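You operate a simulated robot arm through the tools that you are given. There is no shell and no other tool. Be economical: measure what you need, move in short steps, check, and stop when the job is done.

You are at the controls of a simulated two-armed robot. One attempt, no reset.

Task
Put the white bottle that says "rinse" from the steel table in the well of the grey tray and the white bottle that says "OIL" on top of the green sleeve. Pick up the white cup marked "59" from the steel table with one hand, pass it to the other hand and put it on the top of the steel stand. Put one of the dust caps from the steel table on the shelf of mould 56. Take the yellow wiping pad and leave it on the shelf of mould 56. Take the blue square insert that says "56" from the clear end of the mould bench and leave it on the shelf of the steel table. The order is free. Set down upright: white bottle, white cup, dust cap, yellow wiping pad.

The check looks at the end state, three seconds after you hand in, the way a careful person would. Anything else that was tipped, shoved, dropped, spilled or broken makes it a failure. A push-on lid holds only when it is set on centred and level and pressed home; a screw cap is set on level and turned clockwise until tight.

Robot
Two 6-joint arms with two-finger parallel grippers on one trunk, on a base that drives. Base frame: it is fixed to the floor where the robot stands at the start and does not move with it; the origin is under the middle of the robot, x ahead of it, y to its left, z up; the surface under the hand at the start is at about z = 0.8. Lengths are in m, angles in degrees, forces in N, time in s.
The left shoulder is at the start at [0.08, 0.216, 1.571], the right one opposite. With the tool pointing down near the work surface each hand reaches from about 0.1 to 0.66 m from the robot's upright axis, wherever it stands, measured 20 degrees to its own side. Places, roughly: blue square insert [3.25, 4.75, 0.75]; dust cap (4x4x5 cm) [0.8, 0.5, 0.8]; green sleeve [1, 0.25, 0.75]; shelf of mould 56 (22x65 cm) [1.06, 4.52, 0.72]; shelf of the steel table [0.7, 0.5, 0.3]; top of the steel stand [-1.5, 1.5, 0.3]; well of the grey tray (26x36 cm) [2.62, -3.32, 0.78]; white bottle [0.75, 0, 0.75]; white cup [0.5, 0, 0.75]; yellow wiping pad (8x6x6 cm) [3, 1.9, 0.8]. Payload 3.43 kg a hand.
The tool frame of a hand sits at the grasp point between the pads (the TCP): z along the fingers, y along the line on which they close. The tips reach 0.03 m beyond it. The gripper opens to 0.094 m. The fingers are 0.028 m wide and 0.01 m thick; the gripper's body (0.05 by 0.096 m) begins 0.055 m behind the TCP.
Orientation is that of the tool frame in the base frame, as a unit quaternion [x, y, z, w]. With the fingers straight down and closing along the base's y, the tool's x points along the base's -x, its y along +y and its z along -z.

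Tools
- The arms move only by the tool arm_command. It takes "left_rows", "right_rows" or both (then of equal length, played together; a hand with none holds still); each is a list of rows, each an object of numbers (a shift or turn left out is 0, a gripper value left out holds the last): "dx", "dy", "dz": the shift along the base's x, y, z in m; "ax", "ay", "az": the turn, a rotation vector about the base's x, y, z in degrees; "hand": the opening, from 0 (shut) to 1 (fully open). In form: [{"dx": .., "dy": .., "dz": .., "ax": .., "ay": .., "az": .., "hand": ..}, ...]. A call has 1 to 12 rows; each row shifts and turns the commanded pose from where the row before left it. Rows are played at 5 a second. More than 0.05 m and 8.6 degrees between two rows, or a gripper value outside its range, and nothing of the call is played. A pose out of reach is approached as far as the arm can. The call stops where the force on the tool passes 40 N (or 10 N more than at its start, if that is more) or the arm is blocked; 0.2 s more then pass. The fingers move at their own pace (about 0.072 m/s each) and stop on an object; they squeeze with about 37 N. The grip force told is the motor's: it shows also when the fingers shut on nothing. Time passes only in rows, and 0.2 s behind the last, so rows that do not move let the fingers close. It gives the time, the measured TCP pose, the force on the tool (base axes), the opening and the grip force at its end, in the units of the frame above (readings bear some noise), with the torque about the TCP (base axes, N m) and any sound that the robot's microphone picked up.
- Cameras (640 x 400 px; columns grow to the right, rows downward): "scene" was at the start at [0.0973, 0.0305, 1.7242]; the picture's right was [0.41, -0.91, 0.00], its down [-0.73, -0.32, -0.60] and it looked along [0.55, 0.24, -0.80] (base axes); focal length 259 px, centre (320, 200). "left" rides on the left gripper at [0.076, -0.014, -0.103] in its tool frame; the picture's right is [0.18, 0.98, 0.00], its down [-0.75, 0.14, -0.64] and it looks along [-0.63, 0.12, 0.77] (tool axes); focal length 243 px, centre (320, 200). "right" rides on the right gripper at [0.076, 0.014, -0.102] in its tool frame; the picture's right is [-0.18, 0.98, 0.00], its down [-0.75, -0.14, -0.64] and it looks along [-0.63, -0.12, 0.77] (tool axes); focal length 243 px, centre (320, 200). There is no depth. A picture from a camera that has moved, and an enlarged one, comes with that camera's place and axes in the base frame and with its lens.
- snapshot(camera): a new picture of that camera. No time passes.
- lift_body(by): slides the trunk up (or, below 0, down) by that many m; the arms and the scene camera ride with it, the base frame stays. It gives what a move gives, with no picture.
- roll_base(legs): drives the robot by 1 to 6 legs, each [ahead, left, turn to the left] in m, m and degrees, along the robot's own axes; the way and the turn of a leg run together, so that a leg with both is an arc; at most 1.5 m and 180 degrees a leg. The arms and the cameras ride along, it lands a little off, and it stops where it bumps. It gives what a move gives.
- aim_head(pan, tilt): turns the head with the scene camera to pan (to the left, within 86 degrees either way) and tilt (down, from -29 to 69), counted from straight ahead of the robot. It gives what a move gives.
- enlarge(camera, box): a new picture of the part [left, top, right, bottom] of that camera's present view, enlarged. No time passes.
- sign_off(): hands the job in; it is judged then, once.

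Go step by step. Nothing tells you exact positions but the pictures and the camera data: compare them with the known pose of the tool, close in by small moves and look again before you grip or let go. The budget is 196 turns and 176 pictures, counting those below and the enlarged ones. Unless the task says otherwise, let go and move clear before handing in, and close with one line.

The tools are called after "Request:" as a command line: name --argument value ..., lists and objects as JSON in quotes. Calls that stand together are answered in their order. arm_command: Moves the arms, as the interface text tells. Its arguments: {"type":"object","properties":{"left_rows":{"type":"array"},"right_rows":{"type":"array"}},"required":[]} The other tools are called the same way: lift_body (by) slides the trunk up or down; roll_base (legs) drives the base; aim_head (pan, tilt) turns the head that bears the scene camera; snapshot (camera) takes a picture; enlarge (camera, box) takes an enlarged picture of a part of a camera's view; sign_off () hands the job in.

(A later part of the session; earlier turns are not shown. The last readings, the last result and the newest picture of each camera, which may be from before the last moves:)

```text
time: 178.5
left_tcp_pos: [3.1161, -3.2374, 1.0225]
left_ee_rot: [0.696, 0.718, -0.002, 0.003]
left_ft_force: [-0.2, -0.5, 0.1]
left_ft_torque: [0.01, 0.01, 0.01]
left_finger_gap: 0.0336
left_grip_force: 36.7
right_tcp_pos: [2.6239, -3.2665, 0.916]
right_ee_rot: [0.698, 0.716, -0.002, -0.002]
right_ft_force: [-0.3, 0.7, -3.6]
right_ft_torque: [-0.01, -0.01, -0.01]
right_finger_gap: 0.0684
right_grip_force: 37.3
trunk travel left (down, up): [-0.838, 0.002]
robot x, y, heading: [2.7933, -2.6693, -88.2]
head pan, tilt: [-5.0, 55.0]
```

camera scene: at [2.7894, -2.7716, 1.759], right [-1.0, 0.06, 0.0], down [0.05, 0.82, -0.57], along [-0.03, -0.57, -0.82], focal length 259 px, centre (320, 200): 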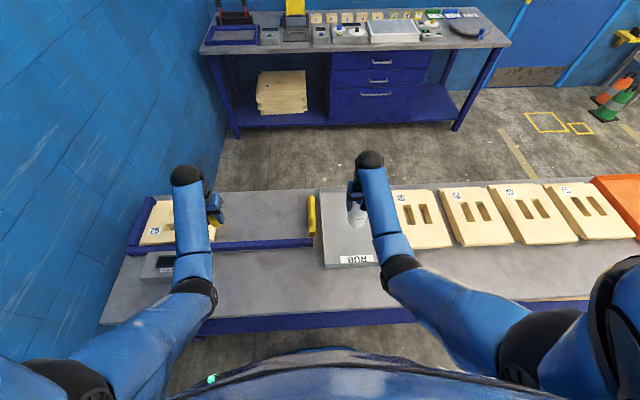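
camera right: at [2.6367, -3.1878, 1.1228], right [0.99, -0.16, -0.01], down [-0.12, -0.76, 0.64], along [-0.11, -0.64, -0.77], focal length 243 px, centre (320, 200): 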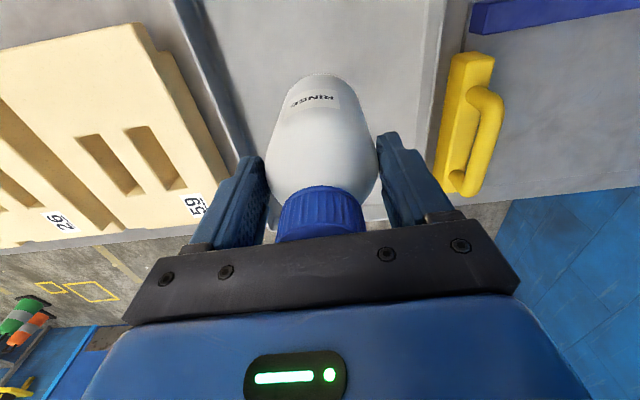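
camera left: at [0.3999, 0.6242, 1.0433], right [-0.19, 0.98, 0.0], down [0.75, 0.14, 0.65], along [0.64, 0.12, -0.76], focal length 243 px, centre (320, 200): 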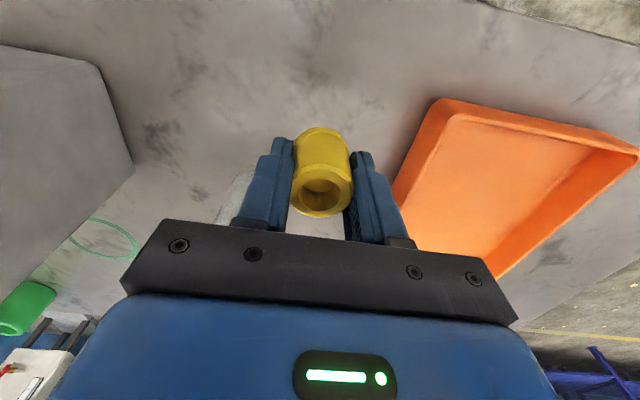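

No contact yet, so I keep lowering in small steps.

Request:
arm_command --right_rows '[{"dz": -0.004}, {}, {"dz": -0.004}, {}]'

Request:
snapshot --camera "right"

```text
time: 179.5
left_tcp_pos: [3.1175, -3.2371, 1.0235]
left_ee_rot: [0.695, 0.719, -0.001, 0.003]
left_ft_force: [0.5, 0.7, -0.6]
left_ft_torque: [0.02, 0.02, -0.01]
left_finger_gap: 0.0336
left_grip_force: 36.7
right_tcp_pos: [2.6234, -3.2678, 0.9081]
right_ee_rot: [0.698, 0.716, -0.001, -0.002]
right_ft_force: [-0.1, 0.7, -3.7]
right_ft_torque: [0.02, -0.03, -0.01]
right_finger_gap: 0.0681
right_grip_force: 36.7
trunk travel left (down, up): [-0.838, 0.002]
robot x, y, heading: [2.7941, -2.6697, -88.1]
head pan, tilt: [-5.0, 55.0]
```

```text
91 pictures are left
camera right: at [2.6375, -3.1906, 1.0107], right [0.99, -0.16, 0.0], down [-0.12, -0.76, 0.64], along [-0.1, -0.63, -0.77], focal length 243 px, centre (320, 200)
```

right: 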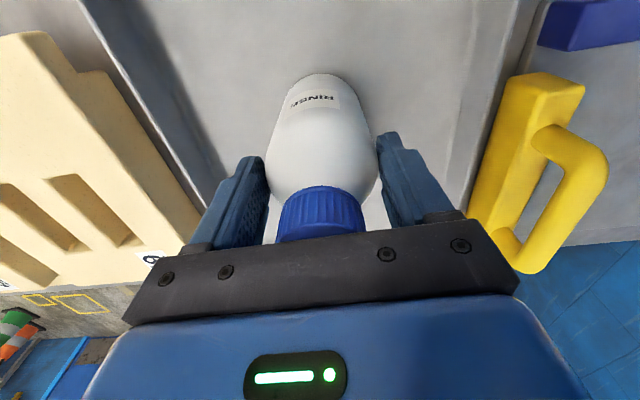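

The well floor should be at about 0.78. I'll continue down gently.

Request:
arm_command --right_rows '[{"dz": -0.004}, {}, {"dz": -0.003}, {}, {"dz": -0.002}, {}]'

```text
time: 180.9
left_tcp_pos: [3.1166, -3.2336, 1.024]
left_ee_rot: [0.696, 0.718, -0.003, 0.004]
left_ft_force: [-0.2, 0.1, -0.7]
left_ft_torque: [0.01, 0.0, 0.02]
left_finger_gap: 0.0337
left_grip_force: 37.1
right_tcp_pos: [2.6227, -3.268, 0.9035]
right_ee_rot: [0.698, 0.716, -0.005, 0.002]
right_ft_force: [-6.0, -4.2, 33.5]
right_ft_torque: [-0.41, 0.34, -0.11]
right_finger_gap: 0.0683
right_grip_force: 36.4
trunk travel left (down, up): [-0.838, 0.002]
robot x, y, heading: [2.7932, -2.6703, -88.2]
head pan, tilt: [-5.0, 55.0]
```

Contact. I'll ease, release, and raise clear.

Request:
arm_command --right_rows '[{"dz": 0.004}, {"hand": 0.78}, {}, {"hand": 1}, {}, {"dz": 0.03}, {"dz": 0.04}, {"dz": 0.04}]'

Request:
snapshot --camera "right"

```text
time: 182.7
left_tcp_pos: [3.1171, -3.2368, 1.0226]
left_ee_rot: [0.696, 0.718, -0.002, 0.002]
left_ft_force: [1.1, -0.8, -0.2]
left_ft_torque: [0.0, -0.01, -0.02]
left_finger_gap: 0.0336
left_grip_force: 37.2
right_tcp_pos: [2.6248, -3.2688, 1.0139]
right_ee_rot: [0.697, 0.717, -0.001, -0.001]
right_ft_force: [0.3, -0.1, -0.9]
right_ft_torque: [0.01, -0.02, 0.01]
right_finger_gap: 0.0942
right_grip_force: 0.0
trunk travel left (down, up): [-0.838, 0.002]
robot x, y, heading: [2.7906, -2.671, -88.2]
head pan, tilt: [-5.0, 55.0]
```

```text
90 pictures are left
camera right: at [2.6383, -3.1919, 1.1161], right [0.99, -0.16, -0.01], down [-0.12, -0.76, 0.64], along [-0.11, -0.63, -0.77], focal length 243 px, centre (320, 200)
```

right: 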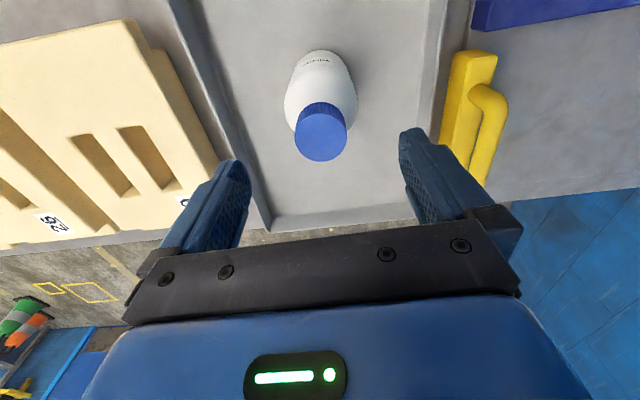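

RINSE stands in the tray well. I'll back away and travel up the aisle to the wiping-pad bench at (3, 1.9).

Request:
roll_base --legs '[[-0.8, 0, 0], [0, -1.0, 0], [0, 0, 88.2], [0, 1.5, 0], [0, 1.4, 0]]'

Request:
aim_head --pan 30 --tilt 30

Request:
snapshot --camera "scene"

```text
time: 209.0
left_tcp_pos: [2.488, 1.303, 1.0236]
left_ee_rot: [0.01, 1.0, 0.001, 0.002]
left_ft_force: [0.1, -0.7, 0.1]
left_ft_torque: [0.04, -0.02, 0.0]
left_finger_gap: 0.0339
left_grip_force: 37.0
right_tcp_pos: [2.4965, 0.8078, 1.0129]
right_ee_rot: [0.011, 1.0, -0.002, 0.001]
right_ft_force: [0.6, -0.1, -0.6]
right_ft_torque: [0.02, 0.02, 0.01]
right_finger_gap: 0.094
right_grip_force: 0.1
trunk travel left (down, up): [-0.838, 0.002]
robot x, y, heading: [1.909, 1.0041, -1.4]
head pan, tilt: [-5.0, 55.0]
```

```text
time: 210.0
left_tcp_pos: [2.4872, 1.3014, 1.0229]
left_ee_rot: [0.01, 1.0, 0.0, 0.003]
left_ft_force: [-0.4, 0.6, -0.4]
left_ft_torque: [0.01, -0.03, 0.05]
left_finger_gap: 0.0339
left_grip_force: 37.0
right_tcp_pos: [2.4966, 0.8095, 1.0138]
right_ee_rot: [0.011, 1.0, -0.002, 0.001]
right_ft_force: [0.2, 0.4, -0.7]
right_ft_torque: [0.0, 0.0, 0.02]
right_finger_gap: 0.0936
right_grip_force: 0.1
trunk travel left (down, up): [-0.838, 0.002]
robot x, y, heading: [1.9084, 1.0037, -0.9]
head pan, tilt: [30.0, 30.0]
```

```text
89 pictures are left
camera scene: at [2.0174, 1.0498, 1.7948], right [0.48, -0.88, 0.0], down [-0.44, -0.24, -0.87], along [0.76, 0.42, -0.5], focal length 259 px, centre (320, 200)
```

scene: 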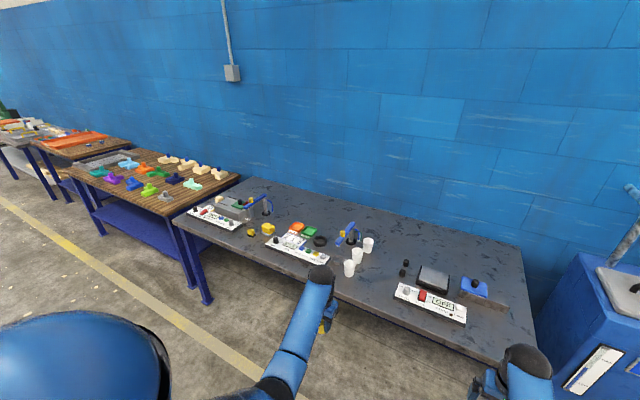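

Request:
enlarge --camera "scene" --box '[170, 180, 380, 300]'

Request:
enlarge --camera "scene" --box '[60, 130, 240, 240]'

```text
3.05 times, centred on (275, 240) of scene
camera zoom: at [2.0174, 1.0498, 1.7948], right [0.48, -0.88, 0.0], down [-0.44, -0.24, -0.87], along [0.76, 0.42, -0.5], focal length 789 px, centre (457, 78)
```

zoom: 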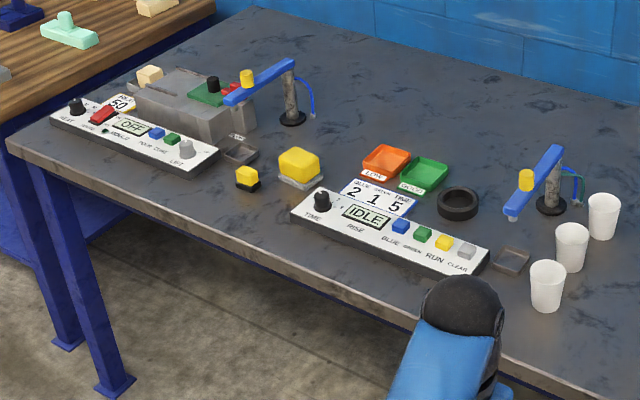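

```text
3.56 times, centred on (150, 185) of scene
camera zoom: at [2.0174, 1.0498, 1.7948], right [0.48, -0.88, 0.0], down [-0.44, -0.24, -0.87], along [0.76, 0.42, -0.5], focal length 920 px, centre (924, 253)
```

zoom: 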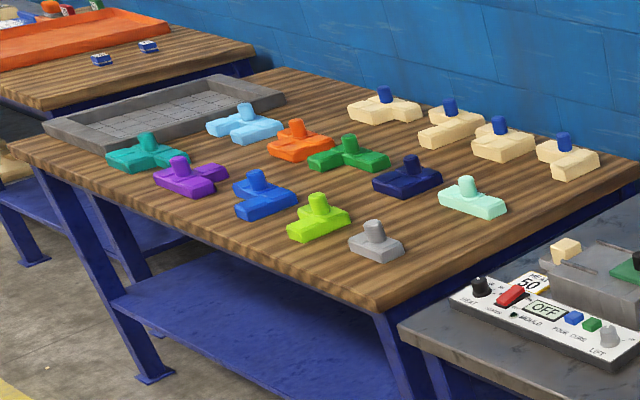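

The yellow wiping pad sits on a small grey base near (2.99, 1.96), and numbered blue inserts are farther along on the mould bench. I'll drive in front of the pad with the right hand.

Request:
roll_base --legs '[[0, 0, 0.9], [0, 1.15, 0], [0.43, 0, 0]]'

Request:
aim_head --pan -10 --tilt 52

Request:
snapshot --camera "scene"

Request:
snapshot --camera "right"

```text
time: 218.4
left_tcp_pos: [2.9524, 2.4145, 1.0245]
left_ee_rot: [0.014, 1.0, 0.0, 0.004]
left_ft_force: [0.1, 0.0, 0.4]
left_ft_torque: [-0.01, 0.02, 0.0]
left_finger_gap: 0.0335
left_grip_force: 36.5
right_tcp_pos: [2.9535, 1.9216, 1.0152]
right_ee_rot: [0.016, 1.0, -0.003, 0.001]
right_ft_force: [-0.8, -0.1, 0.8]
right_ft_torque: [0.0, -0.04, 0.01]
right_finger_gap: 0.0939
right_grip_force: 0.1
trunk travel left (down, up): [-0.838, 0.002]
robot x, y, heading: [2.3715, 2.1242, -1.5]
head pan, tilt: [30.0, 30.0]
```

```text
time: 219.5
left_tcp_pos: [2.9544, 2.4146, 1.0228]
left_ee_rot: [0.014, 1.0, 0.001, 0.003]
left_ft_force: [0.0, -0.3, -0.6]
left_ft_torque: [0.0, 0.02, 0.01]
left_finger_gap: 0.0336
left_grip_force: 37.3
right_tcp_pos: [2.9567, 1.9208, 1.0139]
right_ee_rot: [0.016, 1.0, -0.002, 0.001]
right_ft_force: [-0.5, 0.2, -0.6]
right_ft_torque: [0.01, -0.01, -0.02]
right_finger_gap: 0.0937
right_grip_force: 0.1
trunk travel left (down, up): [-0.838, 0.002]
robot x, y, heading: [2.3669, 2.1259, -1.8]
head pan, tilt: [-10.0, 52.0]
```

```text
86 pictures are left
camera scene: at [2.4751, 2.108, 1.7627], right [-0.2, -0.98, 0.0], down [-0.77, 0.16, -0.62], along [0.6, -0.12, -0.79], focal length 259 px, centre (320, 200)
```

scene: 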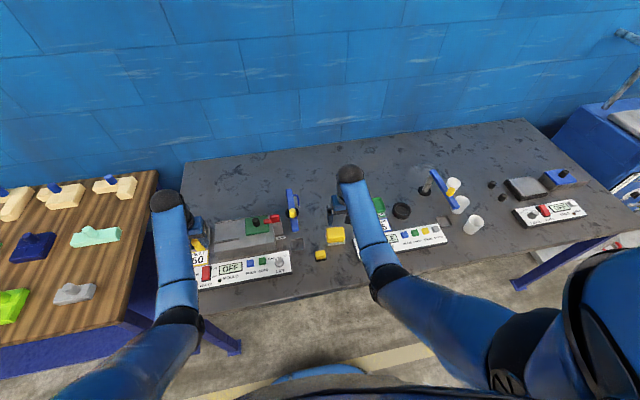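

```text
85 pictures are left
camera right: at [2.8827, 1.9383, 1.1156], right [0.22, 0.98, -0.01], down [0.75, -0.16, 0.64], along [0.63, -0.14, -0.77], focal length 243 px, centre (320, 200)
```

right: 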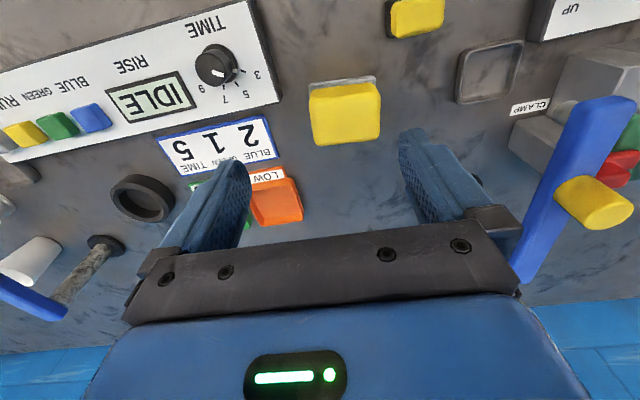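

The pad top centre is about (2.983, 1.943), roughly 8 cm in y by 6 cm in x. I'll turn the right hand 90° to close along x for margin, and centre over it.

Request:
arm_command --right_rows '[{"az": -8.2}, {"az": -8.2}, {"az": -8.2}, {"az": -8.2}, {"az": -8.2}, {"az": -8.2}, {"az": -8.2}, {"az": -8.2}, {"az": -8.2}, {"az": -7.2, "dx": 0.013, "dy": 0.011}, {"az": -7.2, "dx": 0.013, "dy": 0.011}]'

Request:
snapshot --camera "right"

Request:
enlarge --camera "scene" --box '[290, 200, 390, 280]'

```text
time: 221.9
left_tcp_pos: [2.9544, 2.4153, 1.0223]
left_ee_rot: [0.015, 1.0, 0.0, 0.002]
left_ft_force: [-0.1, -0.3, 0.1]
left_ft_torque: [0.01, -0.03, -0.02]
left_finger_gap: 0.0337
left_grip_force: 37.2
right_tcp_pos: [2.984, 1.9422, 1.0119]
right_ee_rot: [0.709, 0.706, -0.003, -0.001]
right_ft_force: [-0.7, 0.5, -0.6]
right_ft_torque: [0.01, 0.0, -0.01]
right_finger_gap: 0.094
right_grip_force: 0.1
trunk travel left (down, up): [-0.838, 0.002]
robot x, y, heading: [2.3697, 2.1235, -1.5]
head pan, tilt: [-10.0, 52.0]
```

```text
84 pictures are left
camera right: at [3.0009, 2.0197, 1.1147], right [0.98, -0.19, -0.01], down [-0.14, -0.75, 0.64], along [-0.13, -0.63, -0.76], focal length 243 px, centre (320, 200)
```

right: 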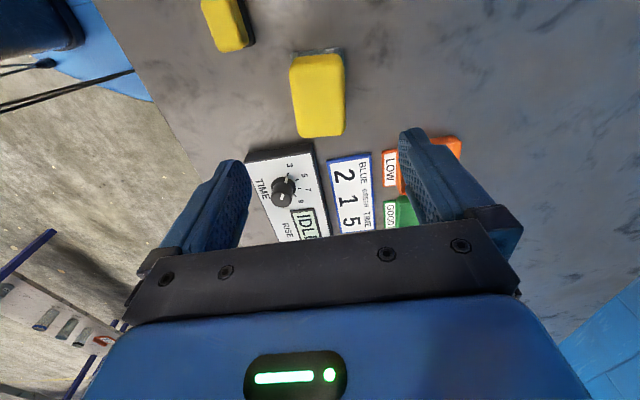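

```text
5.00 times, centred on (340, 240) of scene
camera zoom: at [2.4756, 2.109, 1.7626], right [-0.2, -0.98, 0.0], down [-0.77, 0.16, -0.61], along [0.6, -0.12, -0.79], focal length 1294 px, centre (220, 0)
```

zoom: 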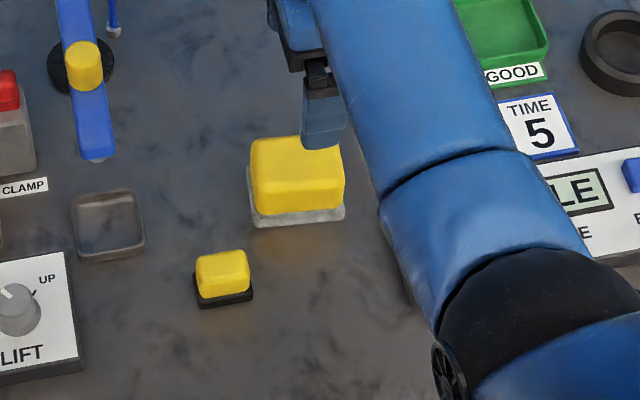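

The pad is a yellow sponge with a grey layer, and the hand is centred on it. I'll descend to z≈0.838 and grip.

Request:
arm_command --right_rows '[{"dz": -0.045}, {"dz": -0.045}, {"dz": -0.045}, {"dz": -0.025}, {"dz": -0.014}]'

Request:
snapshot --camera "right"

```text
time: 223.1
left_tcp_pos: [2.951, 2.4136, 1.0238]
left_ee_rot: [0.014, 1.0, 0.001, 0.004]
left_ft_force: [-0.1, -0.3, 0.2]
left_ft_torque: [0.01, -0.03, -0.05]
left_finger_gap: 0.0335
left_grip_force: 36.5
right_tcp_pos: [2.9605, 1.9388, 0.8586]
right_ee_rot: [0.707, 0.707, -0.002, -0.001]
right_ft_force: [0.6, -1.0, -0.3]
right_ft_torque: [-0.02, -0.07, 0.0]
right_finger_gap: 0.094
right_grip_force: 0.1
right hand out of reach, approached as far as the arm can: row 3, 4, 5
trunk travel left (down, up): [-0.838, 0.002]
robot x, y, heading: [2.3689, 2.1241, -1.6]
head pan, tilt: [-10.0, 52.0]
```

```text
82 pictures are left
camera right: at [2.9763, 2.0162, 0.9606], right [0.98, -0.18, 0.0], down [-0.14, -0.75, 0.64], along [-0.12, -0.63, -0.77], focal length 243 px, centre (320, 200)
```

right: 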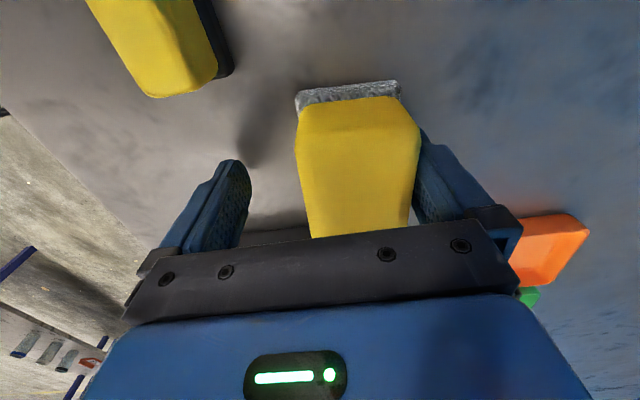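

The arm hit its reach limit and pulled 2 cm short in x. I'll creep the base forward 3 cm to re-centre.

Request:
roll_base --legs '[[0.03, 0, 0]]'

Request:
snapshot --camera "right"

```text
time: 223.9
left_tcp_pos: [2.9767, 2.414, 1.0271]
left_ee_rot: [0.014, 1.0, 0.001, 0.006]
left_ft_force: [-1.5, -0.1, 0.3]
left_ft_torque: [-0.01, -0.07, 0.02]
left_finger_gap: 0.0336
left_grip_force: 36.7
right_tcp_pos: [2.9854, 1.9379, 0.8615]
right_ee_rot: [0.708, 0.706, 0.0, 0.001]
right_ft_force: [0.4, 0.3, 0.0]
right_ft_torque: [-0.01, 0.01, 0.01]
right_finger_gap: 0.0943
right_grip_force: 0.0
trunk travel left (down, up): [-0.838, 0.002]
robot x, y, heading: [2.4001, 2.1239, -1.6]
head pan, tilt: [-10.0, 52.0]
```

```text
81 pictures are left
camera right: at [3.0013, 2.0155, 0.9639], right [0.98, -0.19, 0.0], down [-0.14, -0.75, 0.64], along [-0.12, -0.63, -0.77], focal length 243 px, centre (320, 200)
```

right: 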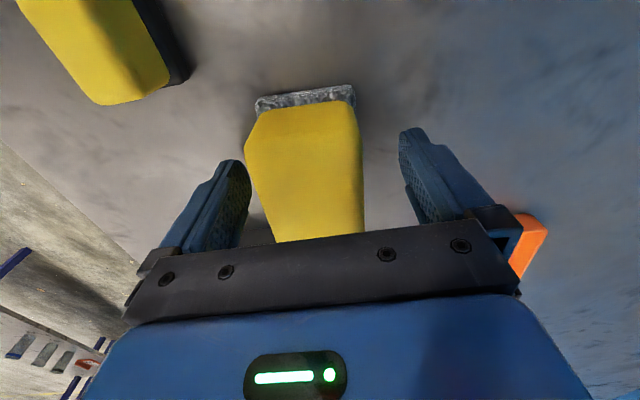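

Slightly over: the pad is about 9 mm toward -x. I'll correct, descend the rest and grip.

Request:
arm_command --right_rows '[{"dx": -0.009}, {"dz": -0.012}, {"dz": -0.012}, {"hand": 0}, {}, {}, {}]'

Request:
snapshot --camera "right"

```text
time: 224.8
left_tcp_pos: [2.9773, 2.4137, 1.0266]
left_ee_rot: [0.015, 1.0, 0.0, 0.005]
left_ft_force: [0.5, -0.3, -0.9]
left_ft_torque: [0.01, 0.03, 0.02]
left_finger_gap: 0.0335
left_grip_force: 36.9
right_tcp_pos: [2.9777, 1.9391, 0.8498]
right_ee_rot: [0.707, 0.707, 0.0, 0.002]
right_ft_force: [-30.8, 1.8, 40.7]
right_ft_torque: [0.55, 2.56, 0.36]
right_finger_gap: 0.074
right_grip_force: 15.1
right hand out of reach, approached as far as the arm can: row 3
trunk travel left (down, up): [-0.838, 0.002]
robot x, y, heading: [2.4004, 2.1223, -1.7]
head pan, tilt: [-10.0, 52.0]
stopped in row 4 (right hand): the force on the tool passed its limit at 54 N (the readings are from after the stop); the commanded pose is now the measured one
```

```text
80 pictures are left
camera right: at [2.9928, 2.016, 0.9524], right [0.98, -0.19, 0.0], down [-0.15, -0.75, 0.64], along [-0.12, -0.63, -0.77], focal length 243 px, centre (320, 200)
```

right: 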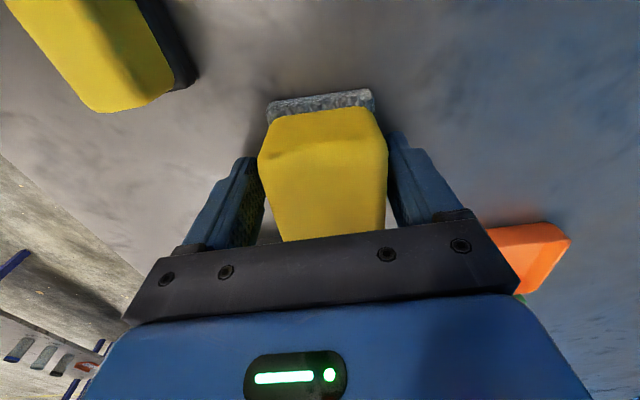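

The hand stopped with 54 N, so something is off. I'll open, raise slightly, and inspect.

Request:
arm_command --right_rows '[{"hand": 1}, {}, {"dz": 0.02}, {"dz": 0.02}]'

Request:
snapshot --camera "right"

Request:
enlarge --camera "scene" --box '[280, 190, 380, 280]'

```text
time: 225.8
left_tcp_pos: [2.9817, 2.413, 1.0233]
left_ee_rot: [0.014, 1.0, 0.0, 0.003]
left_ft_force: [-0.9, -1.0, -0.5]
left_ft_torque: [-0.01, -0.03, 0.0]
left_finger_gap: 0.0337
left_grip_force: 36.9
right_tcp_pos: [2.9844, 1.9388, 0.8873]
right_ee_rot: [0.707, 0.707, 0.003, 0.005]
right_ft_force: [0.7, -0.3, -0.6]
right_ft_torque: [0.02, -0.03, 0.02]
right_finger_gap: 0.0942
right_grip_force: 0.1
trunk travel left (down, up): [-0.838, 0.002]
robot x, y, heading: [2.4024, 2.122, -1.7]
head pan, tilt: [-10.0, 52.0]
```

```text
79 pictures are left
camera right: at [2.9986, 2.0147, 0.9894], right [0.98, -0.19, 0.01], down [-0.15, -0.75, 0.64], along [-0.11, -0.63, -0.77], focal length 243 px, centre (320, 200)
```

right: 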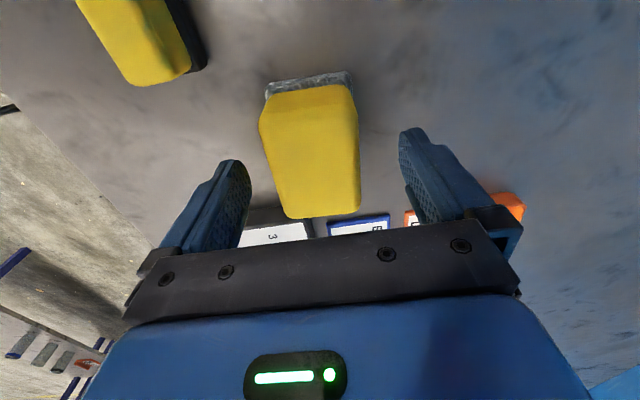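

```text
4.44 times, centred on (330, 235) of scene
camera zoom: at [2.5029, 2.1072, 1.7626], right [-0.2, -0.98, 0.0], down [-0.77, 0.16, -0.62], along [0.6, -0.12, -0.79], focal length 1150 px, centre (276, 44)
```

zoom: 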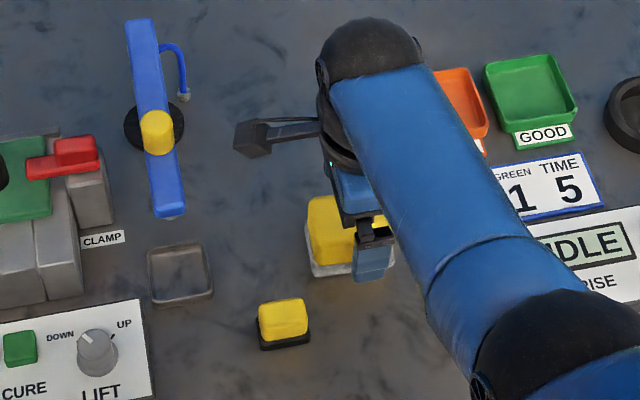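

The pad is intact. My last shift was wrong because of camera skew: the pad centre is really at x≈2.984, where the hand is now. I'll gain reach by raising, rolling 4 cm forward, and pulling the arm back the same amount.

Request:
arm_command --right_rows '[{"dz": 0.03}, {"dx": -0.02}, {"dx": -0.02}]'

Request:
roll_base --legs '[[0.04, 0, 0]]'

Request:
snapshot --camera "right"

```text
time: 226.6
left_tcp_pos: [2.9818, 2.4131, 1.0238]
left_ee_rot: [0.014, 1.0, 0.0, 0.004]
left_ft_force: [-1.3, -0.3, -0.1]
left_ft_torque: [-0.01, 0.0, -0.02]
left_finger_gap: 0.034
left_grip_force: 37.0
right_tcp_pos: [2.9443, 1.9381, 0.9178]
right_ee_rot: [0.707, 0.707, 0.005, 0.006]
right_ft_force: [0.4, 0.8, 0.3]
right_ft_torque: [-0.01, 0.0, 0.01]
right_finger_gap: 0.0941
right_grip_force: 0.0
trunk travel left (down, up): [-0.838, 0.002]
robot x, y, heading: [2.399, 2.1205, -1.7]
head pan, tilt: [-10.0, 52.0]
```

```text
time: 227.4
left_tcp_pos: [3.0133, 2.4116, 1.0274]
left_ee_rot: [0.014, 1.0, 0.002, 0.007]
left_ft_force: [-0.7, -0.4, 0.6]
left_ft_torque: [0.01, -0.05, 0.01]
left_finger_gap: 0.0336
left_grip_force: 37.5
right_tcp_pos: [2.9774, 1.9391, 0.9226]
right_ee_rot: [0.707, 0.707, 0.006, 0.007]
right_ft_force: [-0.3, -0.9, 0.0]
right_ft_torque: [-0.03, -0.07, 0.04]
right_finger_gap: 0.0943
right_grip_force: 0.0
trunk travel left (down, up): [-0.838, 0.002]
robot x, y, heading: [2.4377, 2.1242, -2.0]
head pan, tilt: [-10.0, 52.0]
```

```text
77 pictures are left
camera right: at [2.9919, 2.0143, 1.0243], right [0.98, -0.18, 0.02], down [-0.15, -0.75, 0.64], along [-0.1, -0.63, -0.77], focal length 243 px, centre (320, 200)
```

right: 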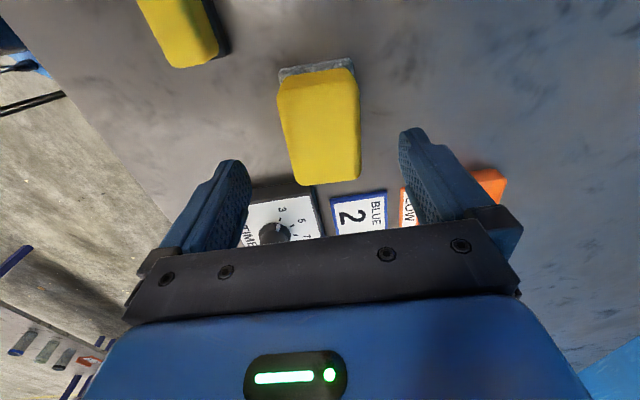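

Now centred within 2 mm. Descending and gripping.

Request:
arm_command --right_rows '[{"dx": 0.001, "dz": -0.03}, {"dz": -0.03}, {"dz": -0.02}]'

Request:
snapshot --camera "right"

```text
time: 228.2
left_tcp_pos: [3.0161, 2.4121, 1.025]
left_ee_rot: [0.014, 1.0, 0.0, 0.004]
left_ft_force: [-0.9, 0.1, -0.2]
left_ft_torque: [0.0, -0.02, 0.0]
left_finger_gap: 0.0337
left_grip_force: 36.9
right_tcp_pos: [2.9836, 1.9379, 0.8517]
right_ee_rot: [0.707, 0.707, 0.004, 0.006]
right_ft_force: [0.3, 0.2, 0.8]
right_ft_torque: [0.01, -0.05, 0.03]
right_finger_gap: 0.0939
right_grip_force: 0.0
trunk travel left (down, up): [-0.838, 0.002]
robot x, y, heading: [2.4386, 2.1201, -1.4]
head pan, tilt: [-10.0, 52.0]
stopped in row 3 (right hand): the force on the tool passed its limit at 54 N (the readings are from after the stop); the commanded pose is now the measured one
```

```text
76 pictures are left
camera right: at [2.9983, 2.0155, 0.9543], right [0.98, -0.18, 0.02], down [-0.15, -0.75, 0.64], along [-0.11, -0.63, -0.77], focal length 243 px, centre (320, 200)
```

right: 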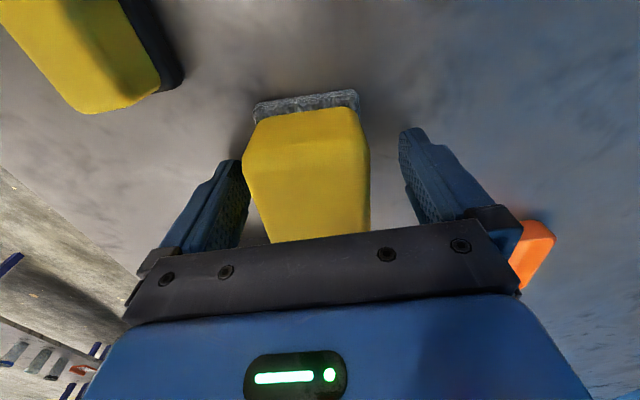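

It's the bench surface (about z 0.82 here) touching the fingertips, so this is deep enough. I'll raise 3 mm and close.

Request:
arm_command --right_rows '[{"dz": 0.004}, {"hand": 0}, {}, {}, {}]'

```text
time: 229.4
left_tcp_pos: [3.0242, 2.4113, 1.0227]
left_ee_rot: [0.014, 1.0, 0.001, 0.002]
left_ft_force: [0.2, -0.4, -0.8]
left_ft_torque: [0.01, -0.02, -0.01]
left_finger_gap: 0.0338
left_grip_force: 37.4
right_tcp_pos: [2.9891, 1.9383, 0.8543]
right_ee_rot: [0.707, 0.707, 0.004, 0.005]
right_ft_force: [-1.0, -0.3, 2.7]
right_ft_torque: [-0.02, 0.16, 0.02]
right_finger_gap: 0.0551
right_grip_force: 37.1
trunk travel left (down, up): [-0.838, 0.002]
robot x, y, heading: [2.4383, 2.1185, -1.7]
head pan, tilt: [-10.0, 52.0]
```

Gripped (gap 0.055). Lift and look.

Request:
arm_command --right_rows '[{"dz": 0.03}, {"dz": 0.04}, {"dz": 0.04}, {"dz": 0.04}]'

Request:
snapshot --camera "right"

Request:
snapshot --camera "scene"

```text
time: 230.4
left_tcp_pos: [3.0223, 2.4123, 1.0218]
left_ee_rot: [0.013, 1.0, 0.001, 0.002]
left_ft_force: [0.7, 0.2, -0.4]
left_ft_torque: [0.02, 0.04, 0.01]
left_finger_gap: 0.0339
left_grip_force: 37.5
right_tcp_pos: [2.9891, 1.9376, 1.0033]
right_ee_rot: [0.707, 0.707, 0.004, 0.004]
right_ft_force: [-0.3, 0.8, -0.3]
right_ft_torque: [-0.01, 0.02, 0.0]
right_finger_gap: 0.0546
right_grip_force: 36.7
trunk travel left (down, up): [-0.838, 0.002]
robot x, y, heading: [2.44, 2.1165, -1.4]
head pan, tilt: [-10.0, 52.0]
```

```text
75 pictures are left
camera right: at [3.0047, 2.0148, 1.1068], right [0.98, -0.18, 0.01], down [-0.15, -0.75, 0.64], along [-0.11, -0.63, -0.77], focal length 243 px, centre (320, 200)
```

right: 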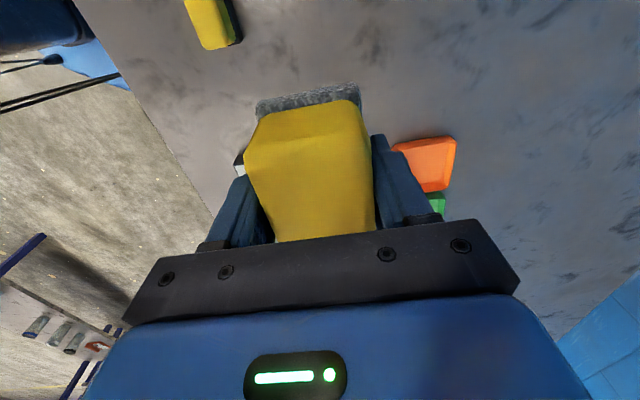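

```text
74 pictures are left
camera scene: at [2.5444, 2.1058, 1.7626], right [-0.2, -0.98, 0.0], down [-0.77, 0.16, -0.62], along [0.6, -0.12, -0.79], focal length 259 px, centre (320, 200)
```

scene: 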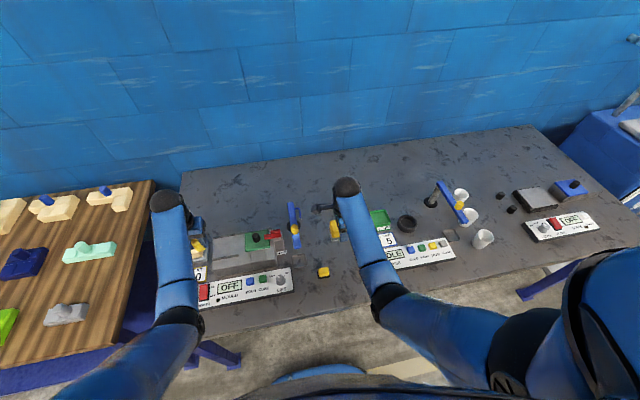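

The pad is held. Back into the aisle, move up toward the moulds and look.

Request:
roll_base --legs '[[-0.5, 0, 1.5], [0, 1.4, 0]]'

Request:
aim_head --pan 86 --tilt 30

Request:
snapshot --camera "scene"

Request:
aim_head --pan 35 --tilt 25

Request:
snapshot --camera "scene"

```text
time: 239.8
left_tcp_pos: [2.5014, 3.7984, 1.0224]
left_ee_rot: [-0.004, 1.0, 0.001, 0.003]
left_ft_force: [-0.8, 0.3, -0.2]
left_ft_torque: [0.0, 0.01, 0.05]
left_finger_gap: 0.0334
left_grip_force: 36.8
right_tcp_pos: [2.4856, 3.3254, 1.0038]
right_ee_rot: [0.695, 0.719, 0.004, 0.005]
right_ft_force: [0.7, 0.7, -1.4]
right_ft_torque: [-0.01, -0.03, -0.01]
right_finger_gap: 0.0547
right_grip_force: 37.1
trunk travel left (down, up): [-0.838, 0.002]
robot x, y, heading: [1.9302, 3.488, 0.7]
head pan, tilt: [-10.0, 52.0]
```

```text
time: 241.5
left_tcp_pos: [2.5013, 3.8002, 1.0226]
left_ee_rot: [-0.004, 1.0, 0.001, 0.003]
left_ft_force: [-0.8, 0.6, -0.5]
left_ft_torque: [-0.01, 0.02, -0.01]
left_finger_gap: 0.0339
left_grip_force: 36.9
right_tcp_pos: [2.485, 3.3258, 1.0045]
right_ee_rot: [0.695, 0.719, 0.003, 0.005]
right_ft_force: [0.1, 0.2, -0.9]
right_ft_torque: [0.01, 0.02, -0.01]
right_finger_gap: 0.0547
right_grip_force: 37.3
trunk travel left (down, up): [-0.838, 0.002]
robot x, y, heading: [1.9283, 3.4912, 0.6]
head pan, tilt: [85.9, 30.0]
```

```text
73 pictures are left
camera scene: at [1.9654, 3.5799, 1.7949], right [1.0, -0.06, 0.0], down [-0.03, -0.5, -0.87], along [0.05, 0.86, -0.5], focal length 259 px, centre (320, 200)
```

scene: 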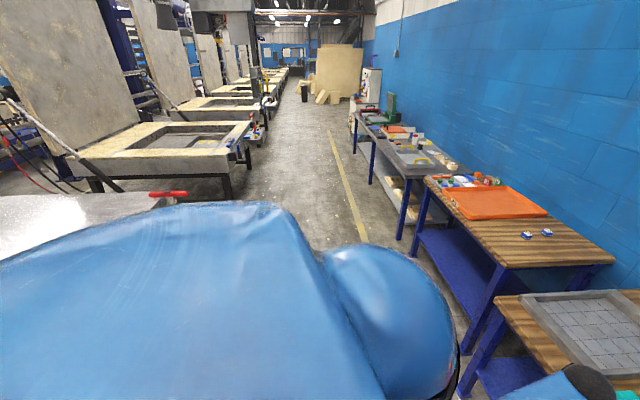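

```text
time: 242.7
left_tcp_pos: [2.5009, 3.7999, 1.0224]
left_ee_rot: [-0.004, 1.0, 0.001, 0.003]
left_ft_force: [0.6, 0.0, -0.2]
left_ft_torque: [-0.02, 0.02, 0.0]
left_finger_gap: 0.0337
left_grip_force: 36.9
right_tcp_pos: [2.4849, 3.3264, 1.0041]
right_ee_rot: [0.695, 0.719, 0.003, 0.004]
right_ft_force: [0.7, -0.8, -0.9]
right_ft_torque: [0.04, -0.02, 0.01]
right_finger_gap: 0.0546
right_grip_force: 37.0
trunk travel left (down, up): [-0.838, 0.002]
robot x, y, heading: [1.931, 3.4898, 0.5]
head pan, tilt: [35.0, 25.0]
```

```text
72 pictures are left
camera scene: at [2.0348, 3.543, 1.8028], right [0.58, -0.81, 0.0], down [-0.34, -0.25, -0.91], along [0.74, 0.53, -0.42], focal length 259 px, centre (320, 200)
```

scene: 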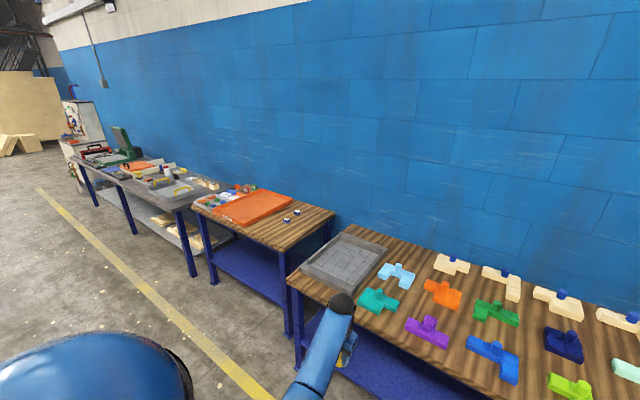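

Request:
enlarge --camera "scene" --box '[260, 195, 330, 235]'

Request:
roll_base --legs '[[0, 0.2, 0], [0, 0, 120]]'

Request:
aim_head --pan 20 --tilt 35

Request:
snapshot --camera "scene"

```text
9.14 times, centred on (295, 215) of scene
camera zoom: at [2.0348, 3.543, 1.8028], right [0.58, -0.81, 0.0], down [-0.34, -0.25, -0.91], along [0.74, 0.53, -0.42], focal length 2367 px, centre (549, 63)
```

zoom: 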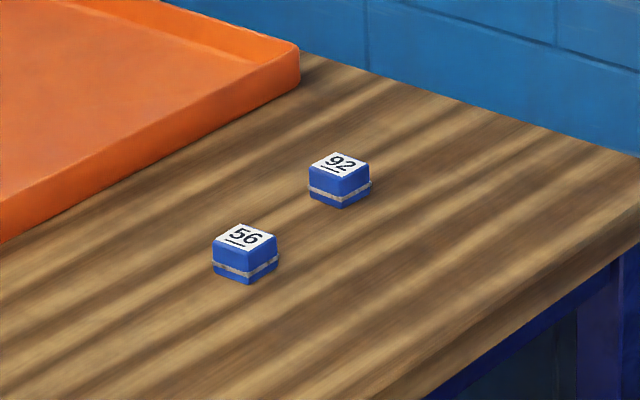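

```text
time: 249.3
left_tcp_pos: [1.372, 4.0257, 1.0232]
left_ee_rot: [0.868, -0.496, -0.003, -0.001]
left_ft_force: [0.2, 0.2, -0.3]
left_ft_torque: [-0.01, -0.03, 0.0]
left_finger_gap: 0.034
left_grip_force: 36.5
right_tcp_pos: [1.7903, 4.2495, 1.0045]
right_ee_rot: [-0.277, 0.961, 0.005, 0.0]
right_ft_force: [0.0, 0.0, -0.7]
right_ft_torque: [-0.01, 0.02, -0.01]
right_finger_gap: 0.0546
right_grip_force: 37.2
trunk travel left (down, up): [-0.838, 0.002]
robot x, y, heading: [1.9286, 3.6863, 120.1]
head pan, tilt: [35.0, 25.0]
```

```text
time: 250.0
left_tcp_pos: [1.3724, 4.0254, 1.0218]
left_ee_rot: [0.868, -0.496, -0.003, -0.001]
left_ft_force: [-0.2, -1.0, 0.4]
left_ft_torque: [0.02, -0.01, 0.02]
left_finger_gap: 0.0338
left_grip_force: 36.6
right_tcp_pos: [1.7907, 4.25, 1.0041]
right_ee_rot: [-0.276, 0.961, 0.005, 0.0]
right_ft_force: [1.0, 0.0, -0.6]
right_ft_torque: [0.02, 0.0, -0.05]
right_finger_gap: 0.0546
right_grip_force: 37.1
trunk travel left (down, up): [-0.838, 0.002]
robot x, y, heading: [1.9249, 3.6901, 120.5]
head pan, tilt: [20.0, 35.0]
```

```text
70 pictures are left
camera scene: at [1.8436, 3.77, 1.7871], right [0.64, 0.77, 0.0], down [0.44, -0.36, -0.82], along [-0.63, 0.52, -0.57], focal length 259 px, centre (320, 200)
```

scene: 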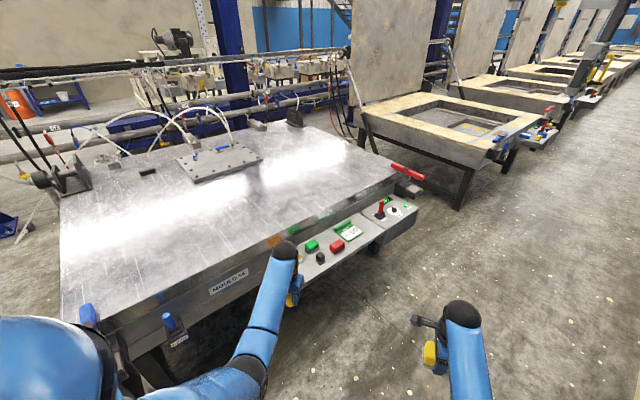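

Insert "56" is near (3.30, 4.76). The closed mould has a label and a side shelf with objects on it; I'll zoom in.

Request:
enlarge --camera "scene" --box '[200, 180, 430, 310]'

```text
2.78 times, centred on (315, 245) of scene
camera zoom: at [1.8436, 3.77, 1.7871], right [0.64, 0.77, 0.0], down [0.44, -0.36, -0.82], along [-0.63, 0.52, -0.57], focal length 720 px, centre (334, 75)
```

zoom: 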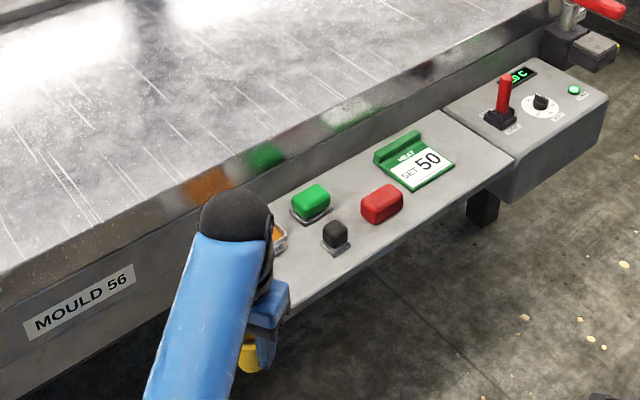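

The shelf of mould 56 holds several coloured pieces with free space between them. I'll face it squarely and look down.

Request:
roll_base --legs '[[0, 0, 59.5], [0, -0.8, 0]]'

Request:
aim_head --pan 0 --tilt 48

Request:
snapshot --camera "scene"

Request:
enlarge --camera "scene" --box '[190, 130, 470, 270]'

```text
time: 256.9
left_tcp_pos: [1.3637, 4.1943, 1.0224]
left_ee_rot: [1.0, -0.013, -0.002, 0.0]
left_ft_force: [0.9, -0.4, 0.2]
left_ft_torque: [0.03, -0.03, -0.03]
left_finger_gap: 0.034
left_grip_force: 37.3
right_tcp_pos: [1.3949, 4.6697, 1.0034]
right_ee_rot: [0.707, -0.707, -0.005, 0.002]
right_ft_force: [0.2, -0.9, -0.1]
right_ft_torque: [0.0, 0.01, 0.02]
right_finger_gap: 0.0547
right_grip_force: 36.5
trunk travel left (down, up): [-0.838, 0.002]
robot x, y, heading: [1.9451, 4.4887, 178.6]
head pan, tilt: [20.0, 35.0]
```

```text
time: 257.8
left_tcp_pos: [1.3644, 4.1968, 1.0235]
left_ee_rot: [1.0, -0.013, -0.002, 0.0]
left_ft_force: [-0.2, 0.5, 0.1]
left_ft_torque: [-0.01, 0.0, 0.01]
left_finger_gap: 0.0337
left_grip_force: 37.4
right_tcp_pos: [1.3955, 4.6702, 1.004]
right_ee_rot: [0.708, -0.706, -0.004, 0.003]
right_ft_force: [-0.4, 0.1, -0.1]
right_ft_torque: [0.0, -0.01, 0.01]
right_finger_gap: 0.0546
right_grip_force: 36.7
trunk travel left (down, up): [-0.838, 0.002]
robot x, y, heading: [1.9458, 4.4916, 178.6]
head pan, tilt: [0.0, 48.0]
```

```text
68 pictures are left
camera scene: at [1.8351, 4.4918, 1.7681], right [0.02, 1.0, 0.0], down [0.74, -0.02, -0.67], along [-0.67, 0.02, -0.74], focal length 259 px, centre (320, 200)
```

scene: 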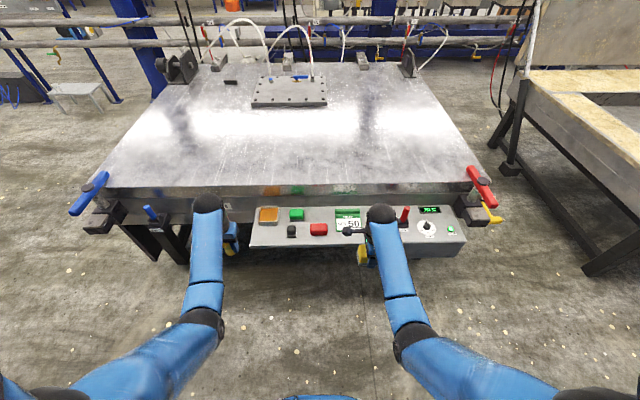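

```text
2.29 times, centred on (330, 200) of scene
camera zoom: at [1.8351, 4.4918, 1.7681], right [0.02, 1.0, 0.0], down [0.74, -0.02, -0.67], along [-0.67, 0.02, -0.74], focal length 592 px, centre (297, 200)
```

zoom: 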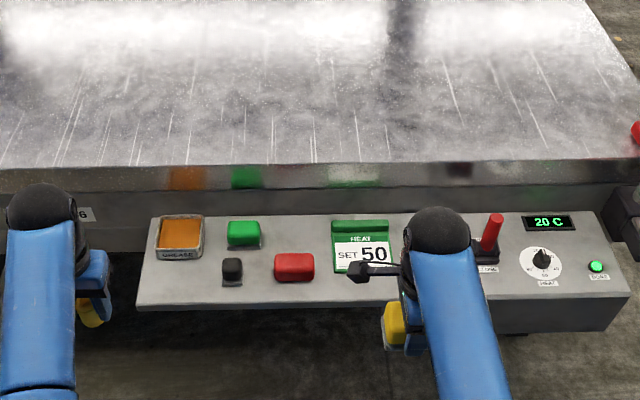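

The shelf spans x 0.95–1.17, y 4.18–4.83, z 0.72. The pad can go at (1.0, 4.51), between the green pad and the HEAT card, and the cap front-left near (1.12, 4.26). I'll turn the right hand back 90° so its fingers close along y.

Request:
arm_command --right_rows '[{"az": 8.2}, {"az": 8.2}, {"az": 8.2}, {"az": 8.2}, {"az": 8.2}, {"az": 8.2}, {"az": 8.2}, {"az": 8.2}, {"az": 8.2}, {"az": 8.2}, {"az": 7.2}]'

Request:
roll_base --legs '[[0, 0.07, 1.4], [0.3, 0, 0]]'

Request:
lift_body --by -0.12

Request:
snapshot --camera "scene"

Request:
snapshot --camera "right"

```text
time: 260.2
left_tcp_pos: [1.3637, 4.1966, 1.0222]
left_ee_rot: [1.0, -0.012, -0.003, 0.001]
left_ft_force: [0.3, -0.3, -0.3]
left_ft_torque: [0.04, 0.02, -0.04]
left_finger_gap: 0.0339
left_grip_force: 37.2
right_tcp_pos: [1.3952, 4.6712, 1.0053]
right_ee_rot: [1.0, -0.004, -0.001, 0.006]
right_ft_force: [0.1, -0.2, -0.6]
right_ft_torque: [-0.02, 0.03, -0.01]
right_finger_gap: 0.0547
right_grip_force: 37.0
trunk travel left (down, up): [-0.838, 0.002]
robot x, y, heading: [1.9439, 4.4893, 178.7]
head pan, tilt: [0.0, 48.0]
```

```text
time: 262.8
left_tcp_pos: [1.0763, 4.1067, 1.0251]
left_ee_rot: [1.0, 0.003, -0.003, 0.0]
left_ft_force: [0.1, -0.1, -0.3]
left_ft_torque: [0.01, 0.05, -0.03]
left_finger_gap: 0.0335
left_grip_force: 37.1
right_tcp_pos: [1.0933, 4.583, 1.0055]
right_ee_rot: [1.0, 0.009, -0.002, 0.006]
right_ft_force: [0.7, 0.1, -1.2]
right_ft_torque: [0.01, 0.02, -0.01]
right_finger_gap: 0.0548
right_grip_force: 36.2
trunk travel left (down, up): [-0.838, 0.002]
robot x, y, heading: [1.6451, 4.4162, -179.7]
head pan, tilt: [0.0, 48.0]
```

```text
time: 264.3
left_tcp_pos: [1.0738, 4.1081, 0.9031]
left_ee_rot: [1.0, 0.003, -0.002, 0.001]
left_ft_force: [-0.4, -0.3, -0.2]
left_ft_torque: [0.01, 0.0, -0.02]
left_finger_gap: 0.034
left_grip_force: 36.9
right_tcp_pos: [1.0904, 4.5825, 0.8834]
right_ee_rot: [1.0, 0.009, -0.001, 0.006]
right_ft_force: [-0.2, 0.0, -0.7]
right_ft_torque: [0.02, 0.01, -0.01]
right_finger_gap: 0.0548
right_grip_force: 37.5
trunk travel left (down, up): [-0.718, 0.122]
robot x, y, heading: [1.6451, 4.4195, -179.8]
head pan, tilt: [0.0, 48.0]
```

```text
66 pictures are left
camera scene: at [1.5359, 4.4172, 1.6481], right [0.0, 1.0, 0.0], down [0.74, 0.0, -0.67], along [-0.67, 0.0, -0.74], focal length 259 px, centre (320, 200)
```

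scene: 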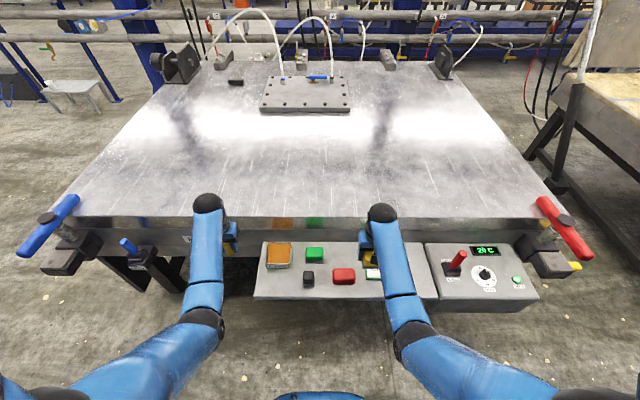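

```text
65 pictures are left
camera right: at [1.169, 4.5712, 0.9866], right [-0.17, -0.99, 0.01], down [-0.76, 0.13, 0.64], along [-0.63, 0.1, -0.77], focal length 243 px, centre (320, 200)
```

right: 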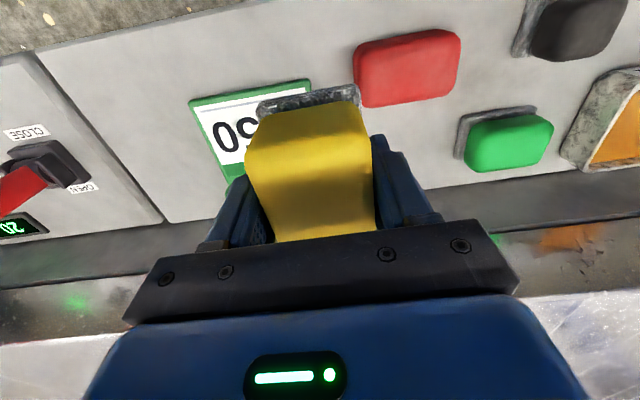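

Spot A, between green and the card, is y 4.43–4.59 and clear back to x 0.95. I'll move the pad there, rolling 8 cm closer first for reach.

Request:
roll_base --legs '[[0.08, 0, 0]]'

Request:
arm_command --right_rows '[{"dy": -0.036}, {"dy": -0.036}, {"dz": -0.02}]'

Request:
snapshot --camera "right"

Request:
snapshot --camera "scene"

```text
time: 265.4
left_tcp_pos: [1.0008, 4.1078, 0.9065]
left_ee_rot: [1.0, 0.002, -0.005, 0.001]
left_ft_force: [0.5, 0.7, 0.0]
left_ft_torque: [0.0, 0.03, 0.01]
left_finger_gap: 0.034
left_grip_force: 36.8
right_tcp_pos: [1.0185, 4.5818, 0.8872]
right_ee_rot: [1.0, 0.009, -0.003, 0.006]
right_ft_force: [1.6, 0.2, -0.7]
right_ft_torque: [0.0, 0.04, -0.01]
right_finger_gap: 0.0546
right_grip_force: 36.8
trunk travel left (down, up): [-0.718, 0.122]
robot x, y, heading: [1.5642, 4.4197, -179.9]
head pan, tilt: [0.0, 48.0]
```

```text
time: 266.2
left_tcp_pos: [0.9949, 4.1072, 0.9021]
left_ee_rot: [1.0, 0.003, -0.001, 0.001]
left_ft_force: [0.1, 0.2, 0.0]
left_ft_torque: [0.0, 0.01, 0.01]
left_finger_gap: 0.0338
left_grip_force: 37.2
right_tcp_pos: [1.0113, 4.5097, 0.8635]
right_ee_rot: [1.0, 0.01, 0.001, 0.006]
right_ft_force: [0.6, 0.3, -0.7]
right_ft_torque: [-0.02, -0.03, -0.01]
right_finger_gap: 0.0546
right_grip_force: 37.0
trunk travel left (down, up): [-0.718, 0.122]
robot x, y, heading: [1.5654, 4.4197, -179.5]
head pan, tilt: [0.0, 48.0]
```

```text
64 pictures are left
camera right: at [1.0891, 4.4984, 0.9665], right [-0.17, -0.99, 0.01], down [-0.76, 0.13, 0.64], along [-0.63, 0.1, -0.77], focal length 243 px, centre (320, 200)
```

right: 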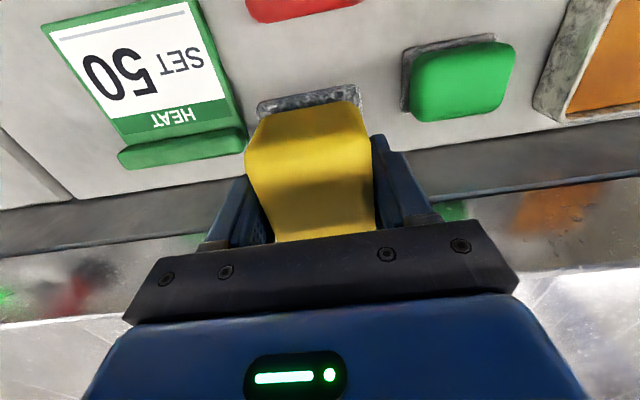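

```text
63 pictures are left
camera scene: at [1.4553, 4.4179, 1.6479], right [-0.01, 1.0, 0.0], down [0.74, 0.0, -0.67], along [-0.67, 0.0, -0.74], focal length 259 px, centre (320, 200)
```

scene: 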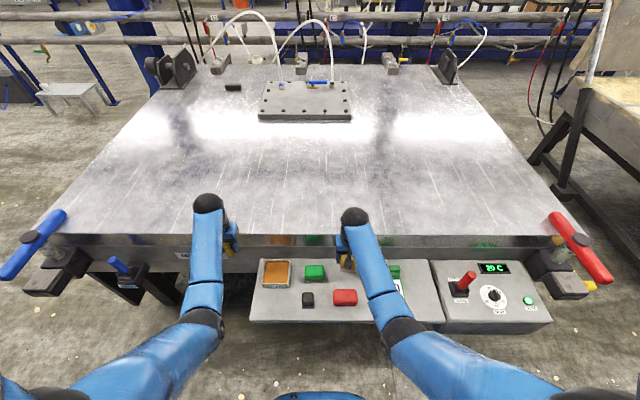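

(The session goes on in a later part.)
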